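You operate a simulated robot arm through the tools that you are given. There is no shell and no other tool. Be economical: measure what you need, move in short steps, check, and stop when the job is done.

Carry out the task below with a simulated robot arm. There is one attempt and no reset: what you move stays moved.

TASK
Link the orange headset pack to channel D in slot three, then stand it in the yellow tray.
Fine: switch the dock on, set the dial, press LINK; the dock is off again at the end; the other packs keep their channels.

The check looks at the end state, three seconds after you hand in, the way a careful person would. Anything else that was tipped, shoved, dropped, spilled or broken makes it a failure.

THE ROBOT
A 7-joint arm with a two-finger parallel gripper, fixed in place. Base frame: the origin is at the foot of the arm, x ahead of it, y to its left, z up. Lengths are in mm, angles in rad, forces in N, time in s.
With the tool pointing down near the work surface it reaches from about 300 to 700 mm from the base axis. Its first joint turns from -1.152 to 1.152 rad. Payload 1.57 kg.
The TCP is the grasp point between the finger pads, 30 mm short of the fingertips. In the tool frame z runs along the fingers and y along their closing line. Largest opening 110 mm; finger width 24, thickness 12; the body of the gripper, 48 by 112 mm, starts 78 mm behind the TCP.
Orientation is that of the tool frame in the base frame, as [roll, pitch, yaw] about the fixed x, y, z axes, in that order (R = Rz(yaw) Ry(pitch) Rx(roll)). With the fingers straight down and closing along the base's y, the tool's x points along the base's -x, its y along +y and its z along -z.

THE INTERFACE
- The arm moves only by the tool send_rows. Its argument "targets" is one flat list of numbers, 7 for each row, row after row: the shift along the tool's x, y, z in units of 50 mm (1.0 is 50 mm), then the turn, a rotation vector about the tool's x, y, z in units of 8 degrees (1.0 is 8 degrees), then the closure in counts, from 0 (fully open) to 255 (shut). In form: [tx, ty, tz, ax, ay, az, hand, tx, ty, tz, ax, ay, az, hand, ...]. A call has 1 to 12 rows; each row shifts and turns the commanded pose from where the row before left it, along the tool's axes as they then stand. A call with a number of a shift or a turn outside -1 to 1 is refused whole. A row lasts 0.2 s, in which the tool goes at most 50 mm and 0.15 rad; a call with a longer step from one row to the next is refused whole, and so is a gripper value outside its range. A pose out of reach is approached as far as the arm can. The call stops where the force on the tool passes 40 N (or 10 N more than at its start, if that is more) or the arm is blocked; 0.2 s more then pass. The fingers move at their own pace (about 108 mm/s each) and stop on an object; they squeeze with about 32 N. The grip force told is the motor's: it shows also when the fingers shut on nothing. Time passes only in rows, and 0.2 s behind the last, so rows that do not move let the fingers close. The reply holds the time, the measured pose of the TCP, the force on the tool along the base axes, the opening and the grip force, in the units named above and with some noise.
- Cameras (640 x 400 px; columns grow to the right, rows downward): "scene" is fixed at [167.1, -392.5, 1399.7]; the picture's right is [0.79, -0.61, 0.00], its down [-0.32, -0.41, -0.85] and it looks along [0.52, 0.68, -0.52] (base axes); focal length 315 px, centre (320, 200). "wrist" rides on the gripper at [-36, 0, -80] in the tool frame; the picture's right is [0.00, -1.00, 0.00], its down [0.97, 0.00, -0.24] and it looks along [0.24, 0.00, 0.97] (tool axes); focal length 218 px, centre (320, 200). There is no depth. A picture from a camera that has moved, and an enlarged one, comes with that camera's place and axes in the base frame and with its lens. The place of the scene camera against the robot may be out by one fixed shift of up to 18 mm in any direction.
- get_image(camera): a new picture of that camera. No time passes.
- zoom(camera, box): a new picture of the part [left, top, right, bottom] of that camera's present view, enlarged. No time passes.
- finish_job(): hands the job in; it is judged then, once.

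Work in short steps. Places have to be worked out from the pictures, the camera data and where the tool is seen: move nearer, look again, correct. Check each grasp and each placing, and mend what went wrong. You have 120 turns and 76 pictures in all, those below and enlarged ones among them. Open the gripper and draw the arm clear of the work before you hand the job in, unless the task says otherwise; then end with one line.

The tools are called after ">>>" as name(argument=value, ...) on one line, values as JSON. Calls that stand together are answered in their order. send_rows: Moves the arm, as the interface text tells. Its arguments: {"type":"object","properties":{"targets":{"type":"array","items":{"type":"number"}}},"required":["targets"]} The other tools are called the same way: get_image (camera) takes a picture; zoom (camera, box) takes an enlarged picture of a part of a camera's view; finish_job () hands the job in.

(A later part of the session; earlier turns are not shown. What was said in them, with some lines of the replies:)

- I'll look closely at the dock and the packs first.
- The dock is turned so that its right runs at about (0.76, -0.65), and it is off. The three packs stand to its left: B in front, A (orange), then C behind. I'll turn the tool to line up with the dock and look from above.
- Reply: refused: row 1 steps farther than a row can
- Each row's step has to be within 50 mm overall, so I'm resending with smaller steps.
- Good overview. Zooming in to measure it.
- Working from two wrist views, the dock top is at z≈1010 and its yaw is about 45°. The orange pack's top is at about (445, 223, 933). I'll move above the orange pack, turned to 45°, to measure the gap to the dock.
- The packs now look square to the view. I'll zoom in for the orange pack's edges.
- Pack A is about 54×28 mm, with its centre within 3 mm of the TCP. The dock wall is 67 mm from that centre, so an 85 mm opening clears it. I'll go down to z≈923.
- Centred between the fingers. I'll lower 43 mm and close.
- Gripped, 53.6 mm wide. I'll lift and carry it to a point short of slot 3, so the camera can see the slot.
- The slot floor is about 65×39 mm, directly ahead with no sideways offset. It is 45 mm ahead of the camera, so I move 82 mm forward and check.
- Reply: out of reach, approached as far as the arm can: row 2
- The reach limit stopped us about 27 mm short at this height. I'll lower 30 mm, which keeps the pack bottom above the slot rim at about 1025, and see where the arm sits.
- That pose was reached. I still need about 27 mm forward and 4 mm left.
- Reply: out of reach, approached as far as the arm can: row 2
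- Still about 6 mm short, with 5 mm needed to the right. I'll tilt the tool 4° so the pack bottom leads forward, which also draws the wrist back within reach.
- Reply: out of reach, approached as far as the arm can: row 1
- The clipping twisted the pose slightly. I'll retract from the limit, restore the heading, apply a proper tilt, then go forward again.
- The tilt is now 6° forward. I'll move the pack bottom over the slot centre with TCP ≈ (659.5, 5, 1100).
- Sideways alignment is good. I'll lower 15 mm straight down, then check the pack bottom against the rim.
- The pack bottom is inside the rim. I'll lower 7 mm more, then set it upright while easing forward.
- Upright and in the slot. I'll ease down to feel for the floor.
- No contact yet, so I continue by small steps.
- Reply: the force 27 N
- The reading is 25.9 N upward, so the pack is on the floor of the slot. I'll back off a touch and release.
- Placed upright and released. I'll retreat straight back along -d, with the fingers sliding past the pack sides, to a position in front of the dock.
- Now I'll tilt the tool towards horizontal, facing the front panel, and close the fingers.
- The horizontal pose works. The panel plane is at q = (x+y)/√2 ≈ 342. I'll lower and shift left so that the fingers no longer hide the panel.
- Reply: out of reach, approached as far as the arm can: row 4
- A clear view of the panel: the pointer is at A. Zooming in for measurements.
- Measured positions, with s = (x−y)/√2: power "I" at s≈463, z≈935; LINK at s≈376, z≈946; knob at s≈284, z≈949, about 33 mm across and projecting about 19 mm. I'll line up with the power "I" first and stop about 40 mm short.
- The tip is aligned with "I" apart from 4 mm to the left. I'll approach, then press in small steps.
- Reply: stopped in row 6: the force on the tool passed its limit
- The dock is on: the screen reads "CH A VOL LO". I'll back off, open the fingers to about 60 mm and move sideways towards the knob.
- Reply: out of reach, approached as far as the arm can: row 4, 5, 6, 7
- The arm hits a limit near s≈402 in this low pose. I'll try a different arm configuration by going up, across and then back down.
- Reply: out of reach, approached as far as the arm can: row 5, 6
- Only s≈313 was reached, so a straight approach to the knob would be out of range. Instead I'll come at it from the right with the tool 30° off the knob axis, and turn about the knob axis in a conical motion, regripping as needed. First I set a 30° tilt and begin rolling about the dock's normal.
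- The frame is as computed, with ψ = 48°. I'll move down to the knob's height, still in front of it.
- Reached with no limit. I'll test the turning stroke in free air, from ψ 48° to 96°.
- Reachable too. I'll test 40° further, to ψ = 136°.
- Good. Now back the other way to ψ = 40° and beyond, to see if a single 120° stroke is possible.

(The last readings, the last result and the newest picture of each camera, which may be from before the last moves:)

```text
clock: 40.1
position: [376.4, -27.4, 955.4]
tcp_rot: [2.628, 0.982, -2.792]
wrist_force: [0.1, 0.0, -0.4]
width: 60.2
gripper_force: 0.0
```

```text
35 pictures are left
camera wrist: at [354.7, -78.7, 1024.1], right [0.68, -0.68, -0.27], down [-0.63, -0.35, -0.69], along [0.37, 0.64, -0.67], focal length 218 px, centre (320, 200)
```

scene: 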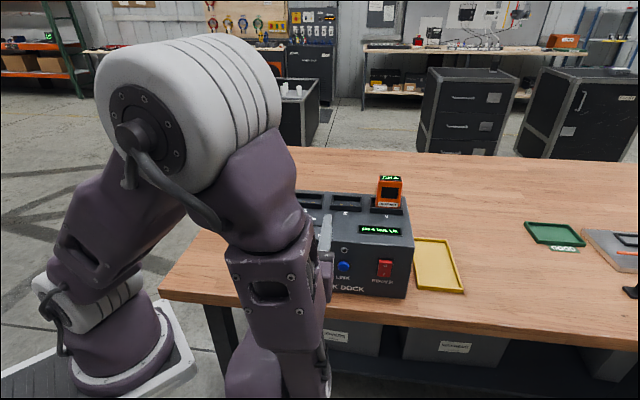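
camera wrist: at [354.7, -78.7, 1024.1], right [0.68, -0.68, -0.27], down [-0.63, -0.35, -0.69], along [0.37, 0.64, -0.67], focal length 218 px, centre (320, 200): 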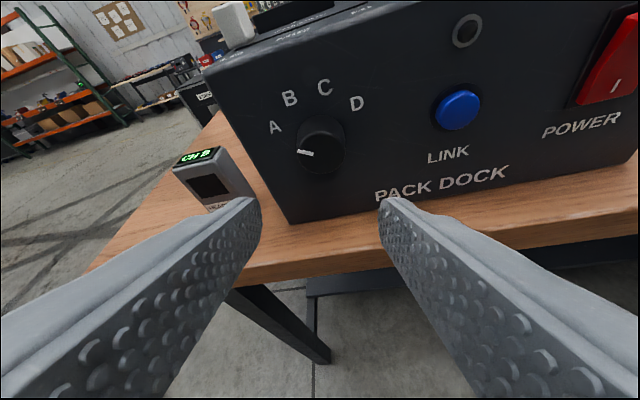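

ψ = 16° is reachable, so one 120° stroke is possible. From the labels, the knob axis is at s≈285.5, z≈950. I'll correct by 2 mm and advance around the knob.

>>> send_rows(targets=[-0.24, -0.028, 0.32, 0, 0, 0, 116, -0.2, 0, 0.346, 0, 0, 0, 116, -0.193, 0, 0.331, 0, 0, 0, 116, 0, 0, 0, 0, 0, 0, 116])

>>> get_image(camera="wrist")

>>> zoom(camera="scene", box=[240, 170, 430, 310])

```text
clock: 41.1
position: [419.0, 11.8, 958.2]
tcp_rot: [2.627, 0.982, -2.794]
wrist_force: [0.1, 0.4, 0.5]
width: 60.1
gripper_force: 0.1
```

```text
34 pictures are left
camera wrist: at [397.7, -37.7, 1026.8], right [0.68, -0.68, -0.27], down [-0.63, -0.35, -0.69], along [0.37, 0.64, -0.67], focal length 218 px, centre (320, 200)
```

wrist: 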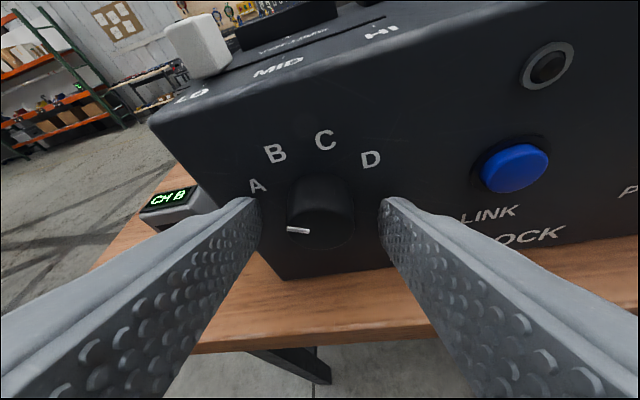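

```text
2.86 times, centred on (335, 240) of scene
camera zoom: at [167.2, -392.5, 1399.7], right [0.79, -0.61, 0.0], down [-0.32, -0.41, -0.85], along [0.52, 0.68, -0.52], focal length 899 px, centre (277, 86)
```

zoom: 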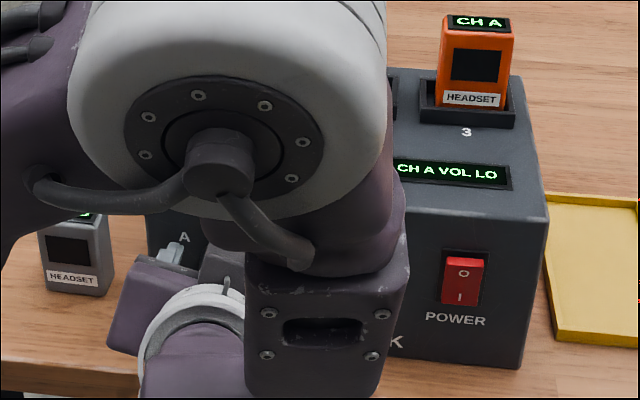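

Well centred. I'll advance 3 mm and close on the knob.

>>> send_rows(targets=[-0.03, 0, 0.052, 0, 0, 0, 116, 0, 0, 0, 0, 0, 0, 170, 0, 0, 0, 0, 0, 0, 220, 0, 0, 0, 0, 0, 0, 220])

>>> get_image(camera="wrist")

```text
clock: 42.1
position: [421.6, 15.2, 960.1]
tcp_rot: [2.626, 0.981, -2.795]
wrist_force: [-7.3, -9.6, 3.8]
width: 33.0
gripper_force: 40.9
```

```text
32 pictures are left
camera wrist: at [399.7, -36.1, 1027.0], right [0.68, -0.68, -0.27], down [-0.63, -0.35, -0.69], along [0.37, 0.64, -0.67], focal length 218 px, centre (320, 200)
```

wrist: 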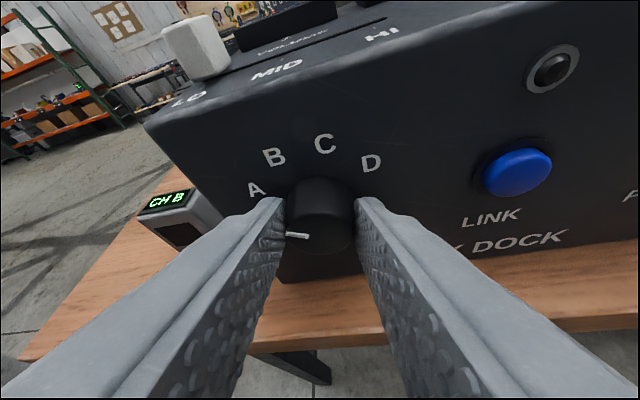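

Gripped at 33 mm. A fingertip presses the panel lightly, so I'll back off 1.5 mm, then turn 40° and check.

>>> send_rows(targets=[0.018, 0, -0.031, 0, 0, 0, 220, 0.001, -0.022, 0.001, -0.5, 0, 0.866, 220, 0.001, -0.022, 0.001, -0.5, 0, 0.866, 220, 0.001, -0.022, 0.001, -0.5, 0, 0.866, 220, 0.001, -0.022, 0.001, -0.5, 0, 0.866, 220, 0.001, -0.022, 0.001, -0.5, 0, 0.866, 220])

>>> get_image(camera="wrist")

>>> get_image(camera="scene")

```text
clock: 43.5
position: [425.4, 10.2, 955.6]
tcp_rot: [1.899, 0.506, 2.965]
wrist_force: [19.8, 2.4, -0.2]
width: 33.2
gripper_force: 41.3
```

```text
31 pictures are left
camera wrist: at [430.4, -68.0, 994.8], right [0.39, -0.4, -0.83], down [-0.91, -0.07, -0.4], along [0.1, 0.91, -0.39], focal length 218 px, centre (320, 200)
```

wrist: 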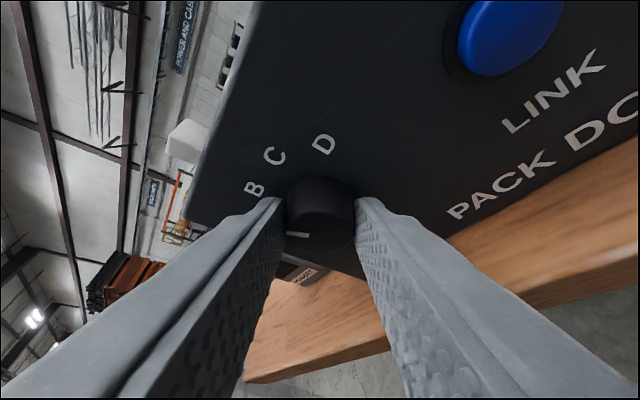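

```text
30 pictures are left
```

scene: 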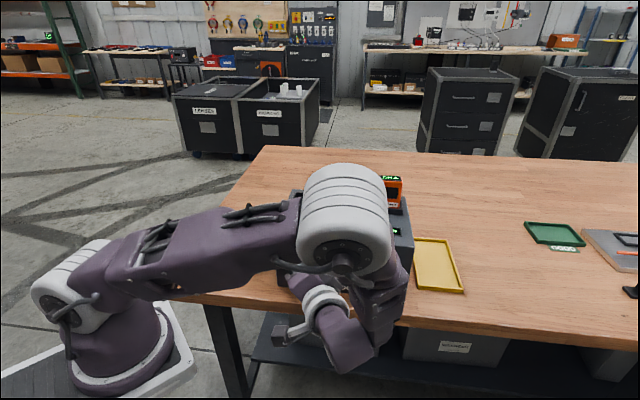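

The knob turns with the grip, and forces stay moderate. Another 40°.

>>> send_rows(targets=[0.001, -0.022, 0.001, -0.5, 0, 0.866, 220, 0.001, -0.022, 0.001, -0.5, 0, 0.866, 220, 0.001, -0.022, 0.001, -0.5, 0, 0.866, 220, 0.001, -0.022, 0.001, -0.5, 0, 0.866, 220, 0.001, -0.022, 0.001, -0.5, 0, 0.866, 220])

>>> get_image(camera="wrist")

```text
clock: 44.7
position: [425.0, 8.9, 950.2]
tcp_rot: [1.523, -0.092, 2.88]
wrist_force: [21.3, -8.5, -1.7]
width: 32.9
gripper_force: 41.5
```

```text
29 pictures are left
camera wrist: at [439.4, -77.6, 941.4], right [-0.08, 0.07, -0.99], down [-1.0, 0.02, 0.08], along [0.02, 1.0, 0.07], focal length 218 px, centre (320, 200)
```

wrist: 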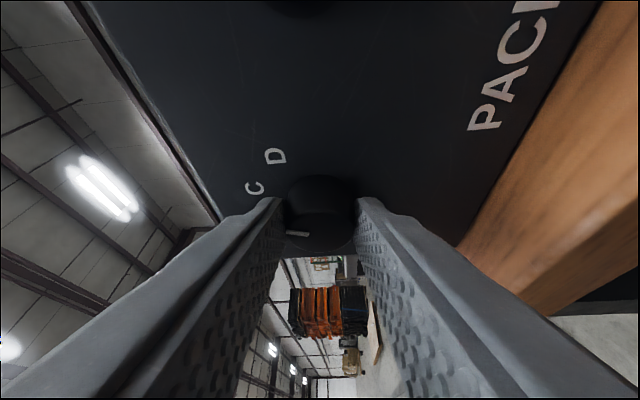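

The pointer follows. I'll relieve the sideways force a little and finish the last 40°.

>>> send_rows(targets=[-0.02, -0.022, -0.012, -0.5, 0, 0.866, 220, 0.001, -0.022, 0.001, -0.5, 0, 0.866, 220, 0.001, -0.022, 0.001, -0.5, 0, 0.866, 220, 0.001, -0.022, 0.001, -0.5, 0, 0.866, 220, 0.001, -0.022, 0.001, -0.5, 0, 0.866, 220])

>>> get_image(camera="wrist")

>>> zoom(camera="scene", box=[240, 150, 430, 310])

```text
clock: 45.9
position: [423.3, 10.7, 943.8]
tcp_rot: [1.098, -0.675, 3.051]
wrist_force: [0.4, -10.3, -18.7]
width: 32.9
gripper_force: 41.0
```

```text
28 pictures are left
camera wrist: at [422.4, -60.9, 892.4], right [-0.51, 0.5, -0.69], down [-0.84, -0.14, 0.52], along [0.17, 0.85, 0.5], focal length 218 px, centre (320, 200)
```

wrist: 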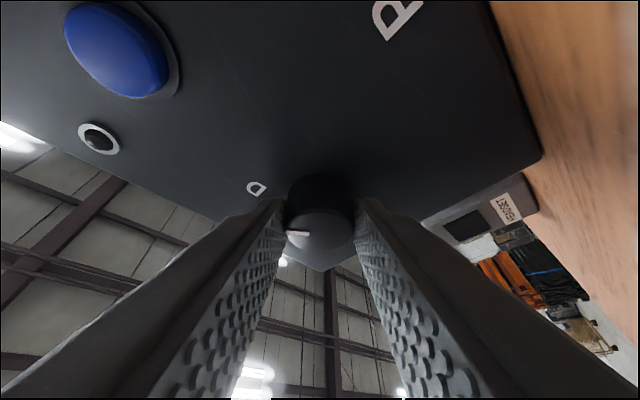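

```text
2.50 times, centred on (335, 230) of scene
camera zoom: at [167.4, -392.7, 1399.6], right [0.79, -0.61, 0.0], down [-0.32, -0.41, -0.85], along [0.52, 0.68, -0.52], focal length 787 px, centre (282, 125)
```

zoom: 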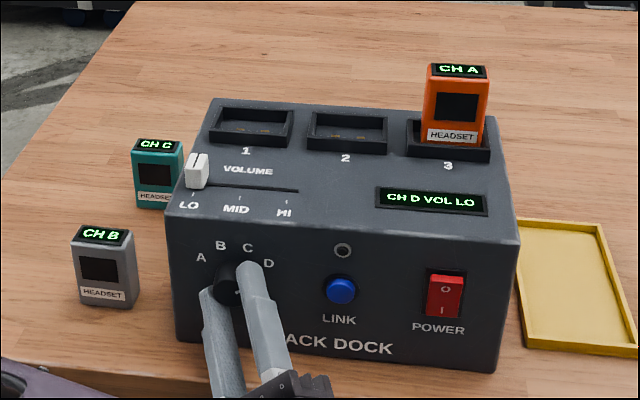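

The screen reads "CH D". I'll release and retreat straight back.

>>> send_rows(targets=[0, 0, 0, 0, 0, 0, 150, 0, 0, 0, 0, 0, 0, 116, 0, 0, 0, 0, 0, 0, 116, 0.2, 0, -0.346, 0, 0, 0, 116, 0.4, 0, -0.693, 0, 0, 0, 116, 0, 0, 0, 0, 0, 0, 116])

>>> zoom(camera="scene", box=[240, 150, 430, 310])

```text
clock: 47.3
position: [379.5, -32.9, 942.7]
tcp_rot: [1.098, -0.672, 3.05]
wrist_force: [0.0, 0.7, -0.2]
width: 59.8
gripper_force: 0.0
```

```text
2.50 times, centred on (335, 230) of scene
camera zoom: at [167.1, -392.5, 1399.7], right [0.79, -0.61, 0.0], down [-0.32, -0.41, -0.85], along [0.52, 0.68, -0.52], focal length 787 px, centre (282, 125)
```

zoom: 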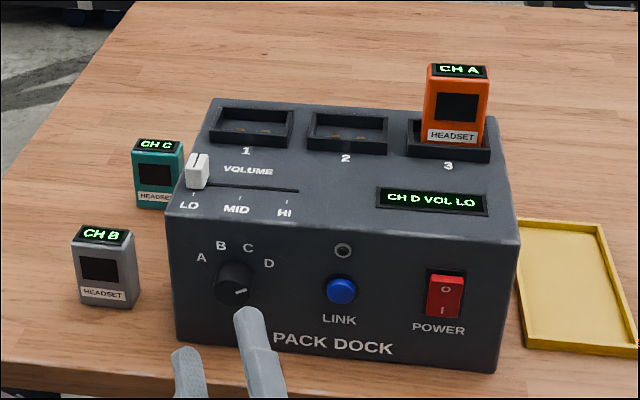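

The dial shows D and the pack is still on A, as expected. I'll shift right and roll back to ψ = 0 with fingers closed, to press LINK.

>>> send_rows(targets=[-0.381, 0.455, -0.22, 0, 0, 0, 200, -0.381, 0.455, -0.22, 0, 0, 0, 255, -0.381, 0.455, -0.22, 0, 0, 0, 255, 0, 0, 0, 0.5, 0, -0.866, 255, 0, 0, 0, 0.5, 0, -0.866, 255, 0, 0, 0, 0.5, 0, -0.866, 255, 0, 0, 0, 0.5, 0, -0.866, 255, 0, 0, 0, 0.5, 0, -0.866, 255, 0, 0, 0, 0.5, 0, -0.866, 255, 0, 0, 0, 0.5, 0, -0.866, 255, 0, 0, 0, 0.5, 0, -0.866, 255, 0, 0, 0, 0.5, 0, -0.866, 255])

>>> send_rows(targets=[0, 0, 0, 0.5, 0, -0.866, 255, 0, 0, 0, 0.5, 0, -0.866, 255, 0, 0, 0, 0.5, 0, -0.866, 255, 0, 0, 0, 0.5, 0, -0.866, 255, 0, 0, 0, 0.5, 0, -0.866, 255, 0, 0, 0, 0.5, 0, -0.866, 255, 0, 0, 0, 0.5, 0, -0.866, 255, 0, 0, 0, 0.5, 0, -0.866, 255, 0, 0, 0, 0, 0, 0, 255])

>>> get_image(camera="wrist")

```text
clock: 49.9
position: [448.4, -98.3, 943.8]
tcp_rot: [1.814, 0.392, 2.931]
wrist_force: [-0.2, 0.2, 0.3]
width: 0.0
gripper_force: 21.5
```

```text
clock: 51.9
position: [448.1, -98.1, 946.5]
tcp_rot: [-3.134, 1.045, -2.348]
wrist_force: [0.1, -0.7, 0.2]
width: 0.0
gripper_force: 21.2
```

```text
25 pictures are left
camera wrist: at [412.6, -134.4, 1016.5], right [0.71, -0.71, 0.0], down [-0.49, -0.49, -0.72], along [0.51, 0.51, -0.7], focal length 218 px, centre (320, 200)
```

wrist: 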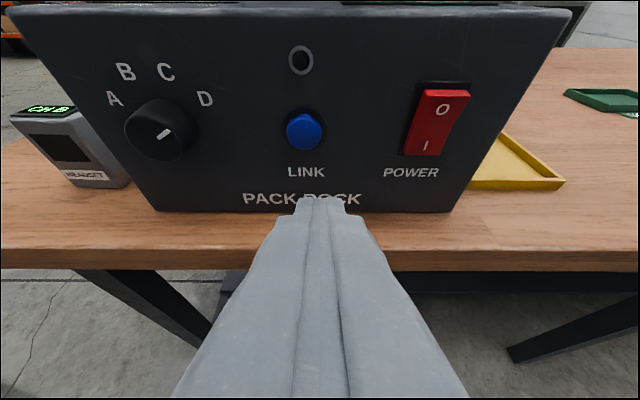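

LINK is at s≈376, z≈948.5. I'll align the leading edge of the tip with it, approach and press gently.

>>> send_rows(targets=[-0.31, 0.1, 0.398, 0, 0, 0, 255, -0.31, 0.1, 0.398, 0, 0, 0, 255, 0, 0, 0, 0, 0, 0, 255, -0.02, 0, 0.035, 0, 0, 0, 255, -0.02, 0, 0.035, 0, 0, 0, 255, -0.02, 0, 0.035, 0, 0, 0, 255])

>>> zoom(camera="scene", box=[240, 150, 430, 310])

```text
clock: 53.3
position: [480.1, -50.6, 951.8]
tcp_rot: [-3.136, 1.043, -2.35]
wrist_force: [-2.0, -3.2, 2.3]
width: 0.0
gripper_force: 21.3
```

```text
2.50 times, centred on (335, 230) of scene
camera zoom: at [167.1, -392.6, 1399.7], right [0.79, -0.61, 0.0], down [-0.32, -0.41, -0.85], along [0.52, 0.68, -0.52], focal length 787 px, centre (282, 125)
```

zoom: 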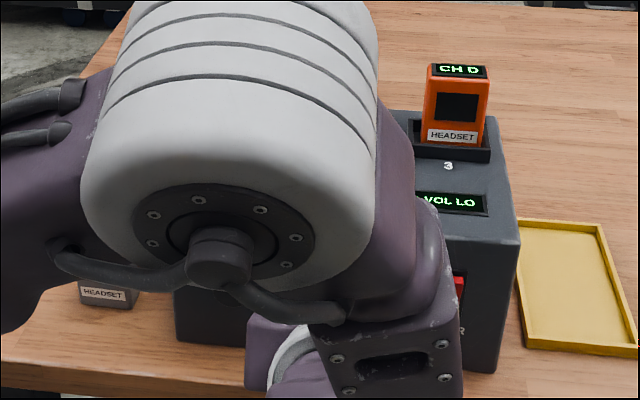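

The pack now shows CH D. I'll back off and go to the power "O", at s≈463, z≈963.

>>> send_rows(targets=[0.3, 0, -0.52, 0, 0, 0, 255, 0.3, 0, -0.52, 0, 0, 0, 255, -0.14, -0.88, -0.08, 0, 0, 0, 255, -0.14, -0.88, -0.08, 0, 0, 0, 255, 0, 0, 0, 0, 0, 0, 255])

>>> get_image(camera="wrist")

```text
clock: 54.5
position: [500.3, -153.8, 967.5]
tcp_rot: [-3.135, 1.047, -2.349]
wrist_force: [0.1, 0.2, 0.2]
width: 0.0
gripper_force: 21.6
```

```text
23 pictures are left
camera wrist: at [465.3, -190.7, 1038.4], right [0.71, -0.71, 0.0], down [-0.49, -0.49, -0.72], along [0.51, 0.51, -0.7], focal length 218 px, centre (320, 200)
```

wrist: 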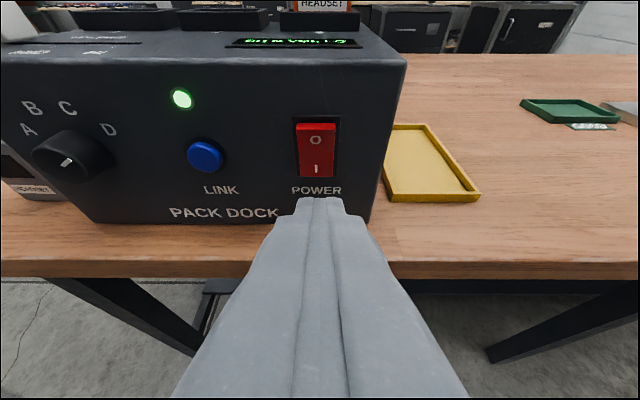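

The link light is green and the tip is aligned with the "O". I'll approach and press in small steps.

>>> send_rows(targets=[-0.26, 0, 0.42, 0, 0, 0, 255, -0.25, 0, 0.433, 0, 0, 0, 255, 0, 0, 0, 0, 0, 0, 255, -0.03, 0, 0.052, 0, 0, 0, 255, -0.03, 0, 0.052, 0, 0, 0, 255, -0.03, 0, 0.052, 0, 0, 0, 255, -0.03, 0, 0.052, 0, 0, 0, 255])

>>> zoom(camera="scene", box=[240, 150, 430, 310])

```text
clock: 56.0
position: [538.8, -115.8, 969.1]
tcp_rot: [-3.135, 1.039, -2.351]
wrist_force: [-11.9, -6.6, 7.0]
width: 0.1
gripper_force: 21.2
stopped in row 7: the force on the tool passed its limit (the readings are from after the stop); the commanded pose is now the measured one
```

```text
2.50 times, centred on (335, 230) of scene
camera zoom: at [166.7, -392.7, 1399.7], right [0.79, -0.61, 0.0], down [-0.32, -0.41, -0.85], along [0.52, 0.68, -0.52], focal length 787 px, centre (282, 125)
```

zoom: 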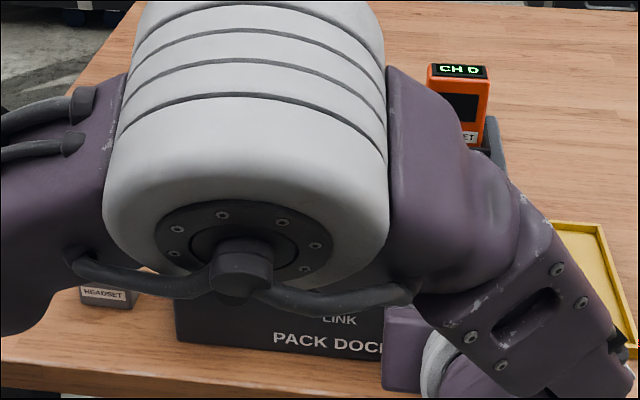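

I'll retreat and look at the dock.

>>> send_rows(targets=[0.3, 0, -0.52, 0, 0, 0, 255, 0.3, 0, -0.52, 0, 0, 0, 255, -0.69, 0, -0.4, 0, 0, 0, 255, -0.69, 0, -0.4, 0, 0, 0, 255, -0.69, 0, -0.4, 0, 0, 0, 255, 0, 0, 0, 0, 0.94, 0, 200, 0, 0, 0, 0, 0.94, 0, 90, 0, 0, 0, 0, 0, 0, 90])

>>> get_image(camera="wrist")

```text
clock: 57.8
position: [499.5, -156.3, 1087.2]
tcp_rot: [-3.136, 0.779, -2.353]
wrist_force: [0.2, -0.2, 0.0]
width: 71.2
gripper_force: 0.1
```

```text
21 pictures are left
camera wrist: at [478.7, -177.8, 1169.5], right [0.71, -0.71, 0.0], down [-0.61, -0.61, -0.51], along [0.36, 0.36, -0.86], focal length 218 px, centre (320, 200)
```

wrist: 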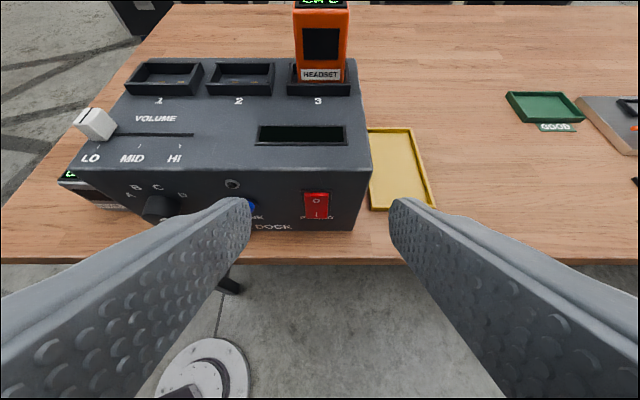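

The dock is off again. The tray spans about s 548–650 and q 375–560, at the edge of reach. So I'll grip the pack with the tool leaned 25° forward: the pads hold its sides, so it stays upright and I gain reach. Next I set the tilt and approach.

>>> send_rows(targets=[0, 0, 0, 0, 0.82, 0, 90, 0, 0, 0, 0, 0.82, 0, 90, 0, 0, 0, 0, 0.81, 0, 90, -0.677, 0, 0.367, 0, 0, 0, 90, -0.677, 0, 0.367, 0, 0, 0, 90, -0.677, 0, 0.367, 0, 0, 0, 90, 0, 0, 0, 0, 0, 0, 90])

>>> get_image(camera="wrist")

```text
clock: 59.4
position: [578.4, -74.2, 1083.6]
tcp_rot: [-3.139, 0.436, -2.353]
wrist_force: [-0.4, 0.0, 0.4]
width: 71.4
gripper_force: 0.1
```

```text
20 pictures are left
camera wrist: at [576.8, -75.4, 1170.0], right [0.71, -0.71, 0.0], down [-0.69, -0.69, -0.19], along [0.14, 0.13, -0.98], focal length 218 px, centre (320, 200)
```

wrist: 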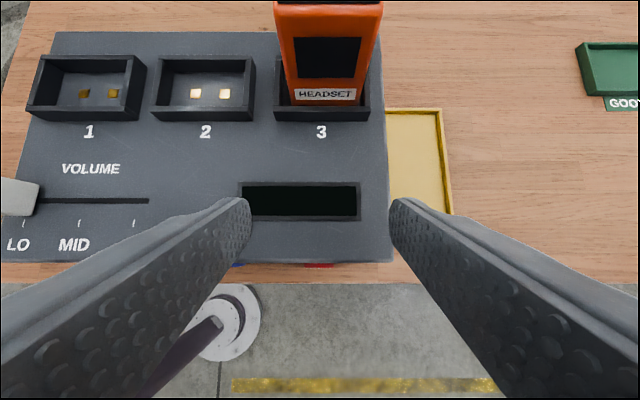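

I need 3 mm to the right. I'll now move in around the pack.

>>> send_rows(targets=[-0.67, -0.06, 0.398, 0, 0, 0, 90, -0.67, 0, 0.398, 0, 0, 0, 90, 0, 0, 0, 0, 0, 0, 90])

>>> get_image(camera="wrist")

```text
clock: 60.2
position: [636.0, -21.3, 1074.4]
tcp_rot: [-3.138, 0.436, -2.356]
wrist_force: [0.0, -0.3, -0.9]
width: 71.1
gripper_force: 0.1
```

```text
19 pictures are left
camera wrist: at [635.9, -23.3, 1161.2], right [0.71, -0.71, 0.0], down [-0.69, -0.69, -0.19], along [0.14, 0.13, -0.98], focal length 218 px, centre (320, 200)
```

wrist: 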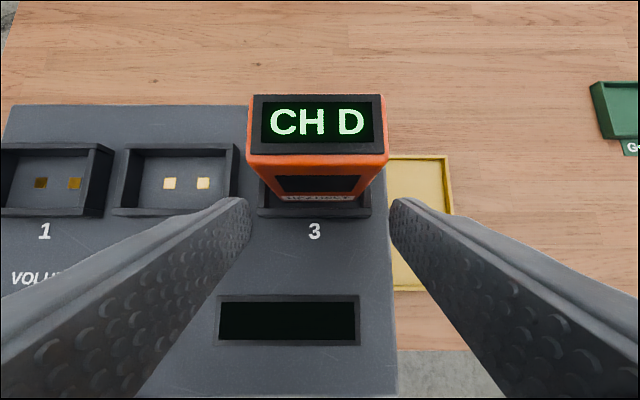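

Centred. I'll go the final 38 mm forward and close.

>>> send_rows(targets=[-0.35, 0, 0.17, 0, 0, 0, 90, -0.34, 0, 0.17, 0, 0, 0, 90, 0, 0, 0, 0, 0, 0, 90, 0, 0, 0, 0, 0, 0, 180, 0, 0, 0, 0, 0, 0, 180, 0, 0, 0, 0, 0, 0, 180])

>>> get_image(camera="wrist")

>>> zoom(camera="scene", box=[340, 120, 480, 300])

```text
clock: 61.6
position: [663.6, 4.7, 1074.8]
tcp_rot: [-3.137, 0.439, -2.355]
wrist_force: [1.3, 1.5, 2.2]
width: 53.8
gripper_force: 31.6
```

```text
18 pictures are left
camera wrist: at [662.8, 4.0, 1161.4], right [0.71, -0.71, 0.0], down [-0.69, -0.69, -0.19], along [0.14, 0.13, -0.98], focal length 218 px, centre (320, 200)
```

wrist: 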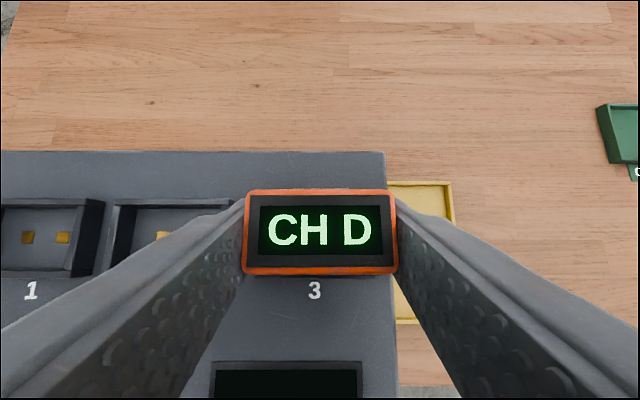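

```text
2.22 times, centred on (410, 210) of scene
camera zoom: at [167.1, -392.4, 1399.7], right [0.79, -0.61, 0.0], down [-0.32, -0.41, -0.85], along [0.52, 0.68, -0.52], focal length 700 px, centre (120, 178)
```

zoom: 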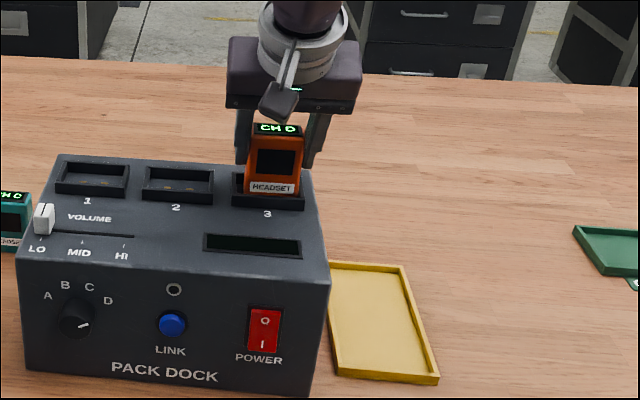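

Gripped. I'll lift straight up, then carry it back and right, to above the near end of the tray.

>>> send_rows(targets=[-0.19, 0, -0.41, 0, 0, 0, 180, -0.19, 0, -0.41, 0, 0, 0, 180, 0.36, -0.64, -0.17, 0, 0, 0, 180, 0.36, -0.64, -0.17, 0, 0, 0, 180, 0.36, -0.64, -0.17, 0, 0, 0, 180, 0, -0.63, 0, 0, 0, 0, 180, 0, 0, 0, 0, 0, 0, 180])

>>> get_image(camera="wrist")

>>> get_image(camera="scene")

```text
clock: 63.2
position: [695.4, -114.1, 1115.5]
tcp_rot: [-3.141, 0.437, -2.356]
wrist_force: [-0.3, -0.7, -0.7]
width: 53.7
gripper_force: 32.1
out of reach, approached as far as the arm can: row 6
```

```text
16 pictures are left
camera wrist: at [695.6, -114.7, 1202.9], right [0.71, -0.71, 0.0], down [-0.69, -0.69, -0.19], along [0.14, 0.13, -0.98], focal length 218 px, centre (320, 200)
```

wrist: 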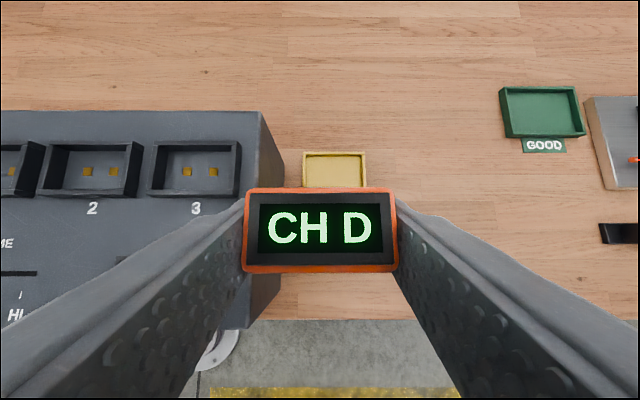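

```text
15 pictures are left
```

scene: 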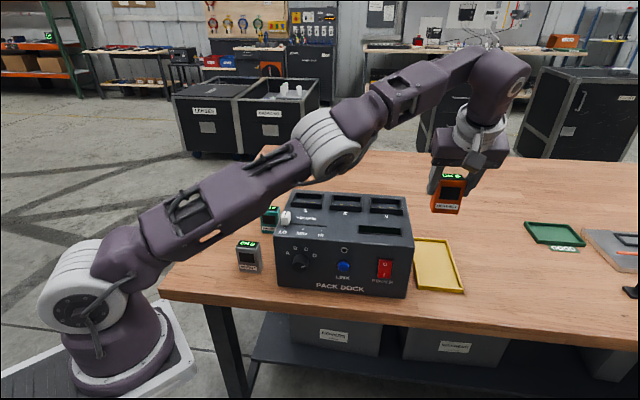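

The tray is s 545–650, and I'm at s 572, q 411. I'll lower a bit to regain reach and move 20 mm right.

>>> send_rows(targets=[0.148, 0, 0.317, 0, 0, 0, 180, 0.148, 0, 0.317, 0, 0, 0, 180, 0, -0.22, 0, 0, 0, 0, 180, 0, -0.22, 0, 0, 0, 0, 180, 0, 0, 0, 0, 0, 0, 180])

```text
clock: 64.4
position: [704.3, -121.6, 1081.5]
tcp_rot: [-3.137, 0.436, -2.356]
wrist_force: [-0.3, 0.2, -1.7]
width: 53.8
gripper_force: 32.2
out of reach, approached as far as the arm can: row 4
```

s is now 584. I'll lower 60 mm more, then shift the last 9 mm right.

>>> send_rows(targets=[0.254, 0, 0.544, 0, 0, 0, 180, 0.254, 0, 0.544, 0, 0, 0, 180, 0, -0.18, 0, 0, 0, 0, 180, 0, 0, 0, 0, 0, 0, 180])

>>> get_image(camera="wrist")

>>> zoom(camera="scene", box=[370, 150, 490, 310])

```text
clock: 65.4
position: [711.1, -127.5, 1023.7]
tcp_rot: [-3.138, 0.436, -2.355]
wrist_force: [-0.1, 0.1, -2.1]
width: 53.6
gripper_force: 31.7
```

```text
14 pictures are left
camera wrist: at [710.5, -128.3, 1110.2], right [0.71, -0.71, 0.0], down [-0.69, -0.69, -0.19], along [0.14, 0.13, -0.98], focal length 218 px, centre (320, 200)
```

wrist: 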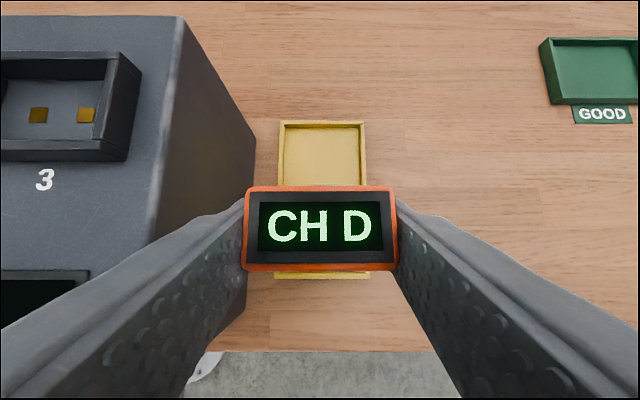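

```text
2.50 times, centred on (430, 230) of scene
camera zoom: at [167.2, -392.5, 1399.7], right [0.79, -0.61, 0.0], down [-0.32, -0.41, -0.85], along [0.52, 0.68, -0.52], focal length 787 px, centre (45, 125)
```

zoom: 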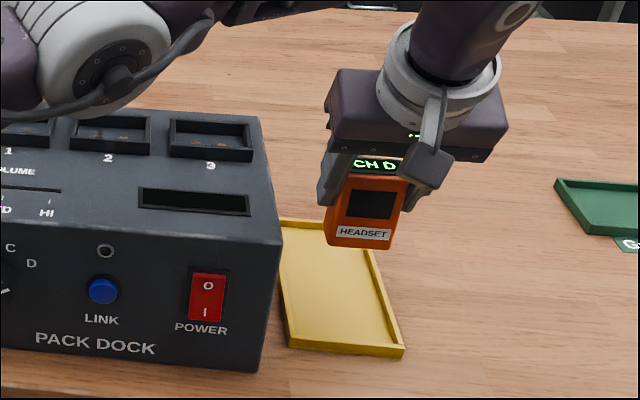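

Over the tray: the tray spans q 375–557 and s 543–647. I'll lower with a slight forward nudge, stopping about 8 mm above the floor.

>>> send_rows(targets=[0.2, 0, 0.53, 0, 0, 0, 180, 0.2, 0, 0.53, 0, 0, 0, 180, 0.2, 0, 0.5, 0, 0, 0, 180, 0, 0, 0, 0, 0, 0, 180])

>>> zoom(camera="scene", box=[370, 150, 490, 310])

```text
clock: 66.4
position: [715.7, -123.5, 941.1]
tcp_rot: [-3.137, 0.437, -2.355]
wrist_force: [0.7, -0.5, -2.0]
width: 53.9
gripper_force: 32.3
```

```text
2.50 times, centred on (430, 230) of scene
camera zoom: at [167.2, -392.5, 1399.7], right [0.79, -0.61, 0.0], down [-0.32, -0.41, -0.85], along [0.52, 0.68, -0.52], focal length 787 px, centre (45, 125)
```

zoom: 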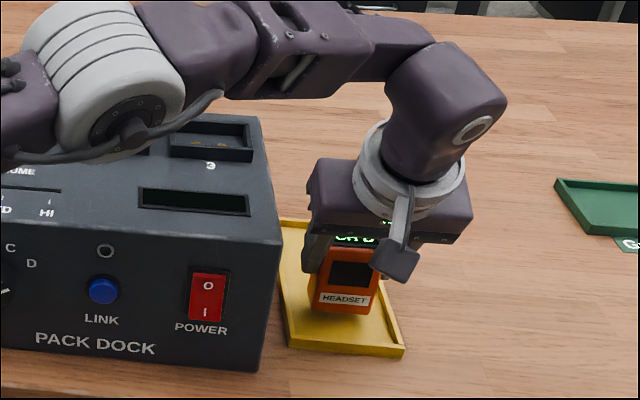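

In the tray area. I'll ease down to contact.

>>> send_rows(targets=[0.017, 0, 0.036, 0, 0, 0, 180, 0.017, 0, 0.036, 0, 0, 0, 180, 0.017, 0, 0.036, 0, 0, 0, 180, 0.008, 0, 0.018, 0, 0, 0, 180])

```text
clock: 67.4
position: [715.5, -122.7, 933.6]
tcp_rot: [-3.139, 0.435, -2.355]
wrist_force: [0.0, -0.3, -1.4]
width: 53.8
gripper_force: 32.3
```

>>> send_rows(targets=[0.013, 0, 0.027, 0, 0, 0, 180, 0.013, 0, 0.027, 0, 0, 0, 180])

```text
clock: 68.0
position: [715.0, -122.0, 930.2]
tcp_rot: [-3.138, 0.436, -2.354]
wrist_force: [-0.1, -0.3, -1.4]
width: 53.6
gripper_force: 31.9
```

No contact yet; another small step.

>>> send_rows(targets=[0.009, 0, 0.018, 0, 0, 0, 180, 0.009, 0, 0.018, 0, 0, 0, 180])

```text
clock: 68.6
position: [716.5, -123.1, 927.5]
tcp_rot: [-3.138, 0.438, -2.354]
wrist_force: [-1.3, -1.4, 1.3]
width: 53.6
gripper_force: 32.0
```

Light contact with the tray floor. I'll open the fingers and check.

>>> send_rows(targets=[0, 0, 0, 0, 0, 0, 120, 0, 0, 0, 0, 0, 0, 85, 0, 0, 0, 0, 0, 0, 85])

>>> get_image(camera="wrist")

```text
clock: 69.4
position: [715.8, -124.7, 928.2]
tcp_rot: [-3.138, 0.439, -2.357]
wrist_force: [-0.5, 1.1, -0.5]
width: 73.2
gripper_force: 0.0
```

```text
11 pictures are left
camera wrist: at [715.7, -124.2, 1014.8], right [0.71, -0.71, 0.0], down [-0.69, -0.69, -0.19], along [0.14, 0.13, -0.98], focal length 218 px, centre (320, 200)
```

wrist: 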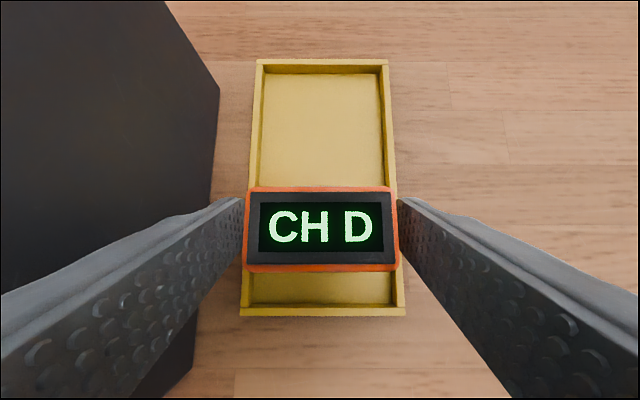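

Released; it stands upright in the tray. I'll draw back along the finger axis.

>>> send_rows(targets=[0, 0, -0.3, 0, 0, 0, 85, 0, 0, -0.6, 0, 0, 0, 85, 0, 0, -0.9, 0, 0, 0, 85, 0, 0, -0.9, 0, 0, 0, 85, 0, 0, -0.9, 0, 0, 0, 85, 0.6, 0, -0.6, 0, 0, 0, 0, 0.6, 0, -0.6, 0, 0, 0, 0, 0, 0, 0, 0, 0, 0, 0])

>>> get_image(camera="scene")

>>> get_image(camera="wrist")

```text
clock: 71.2
position: [605.2, -230.0, 1119.9]
tcp_rot: [-3.141, 0.436, -2.353]
wrist_force: [1.5, 0.2, 0.0]
width: 109.7
gripper_force: 0.1
```

```text
10 pictures are left
```

scene: 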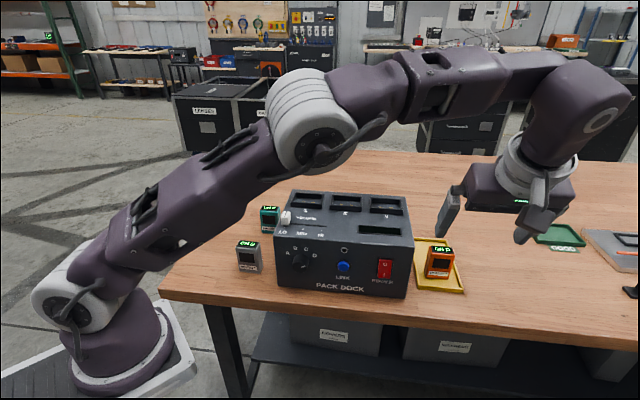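

```text
9 pictures are left
camera wrist: at [604.4, -231.8, 1207.1], right [0.71, -0.71, 0.0], down [-0.69, -0.69, -0.19], along [0.14, 0.13, -0.98], focal length 218 px, centre (320, 200)
```

wrist: 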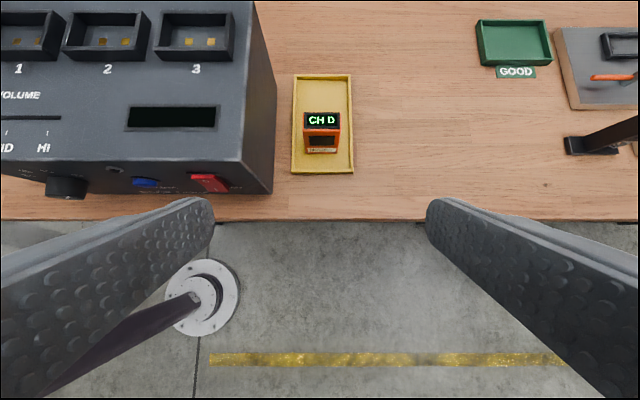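

A final close check of the packs, the screen and the tray.

>>> zoom(camera="scene", box=[225, 180, 475, 310])

```text
2.56 times, centred on (350, 245) of scene
camera zoom: at [167.1, -392.5, 1399.7], right [0.79, -0.61, 0.0], down [-0.32, -0.41, -0.85], along [0.52, 0.68, -0.52], focal length 806 px, centre (243, 85)
```

zoom: 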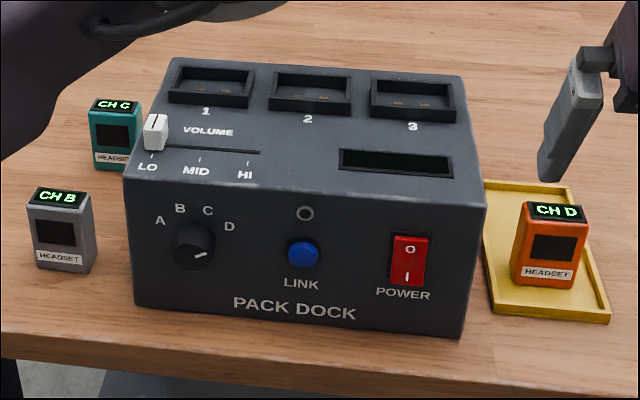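

The dock is off, packs B and C still show their channels, and the orange pack shows CH D, upright in the yellow tray. The arm is clear and the gripper open, so I'm handing in.

>>> finish_job()

```text
The job is handed in.
```

The orange pack was linked to channel D in slot three and now stands upright in the yellow tray; the dock is off, and the other two packs still show B and C.
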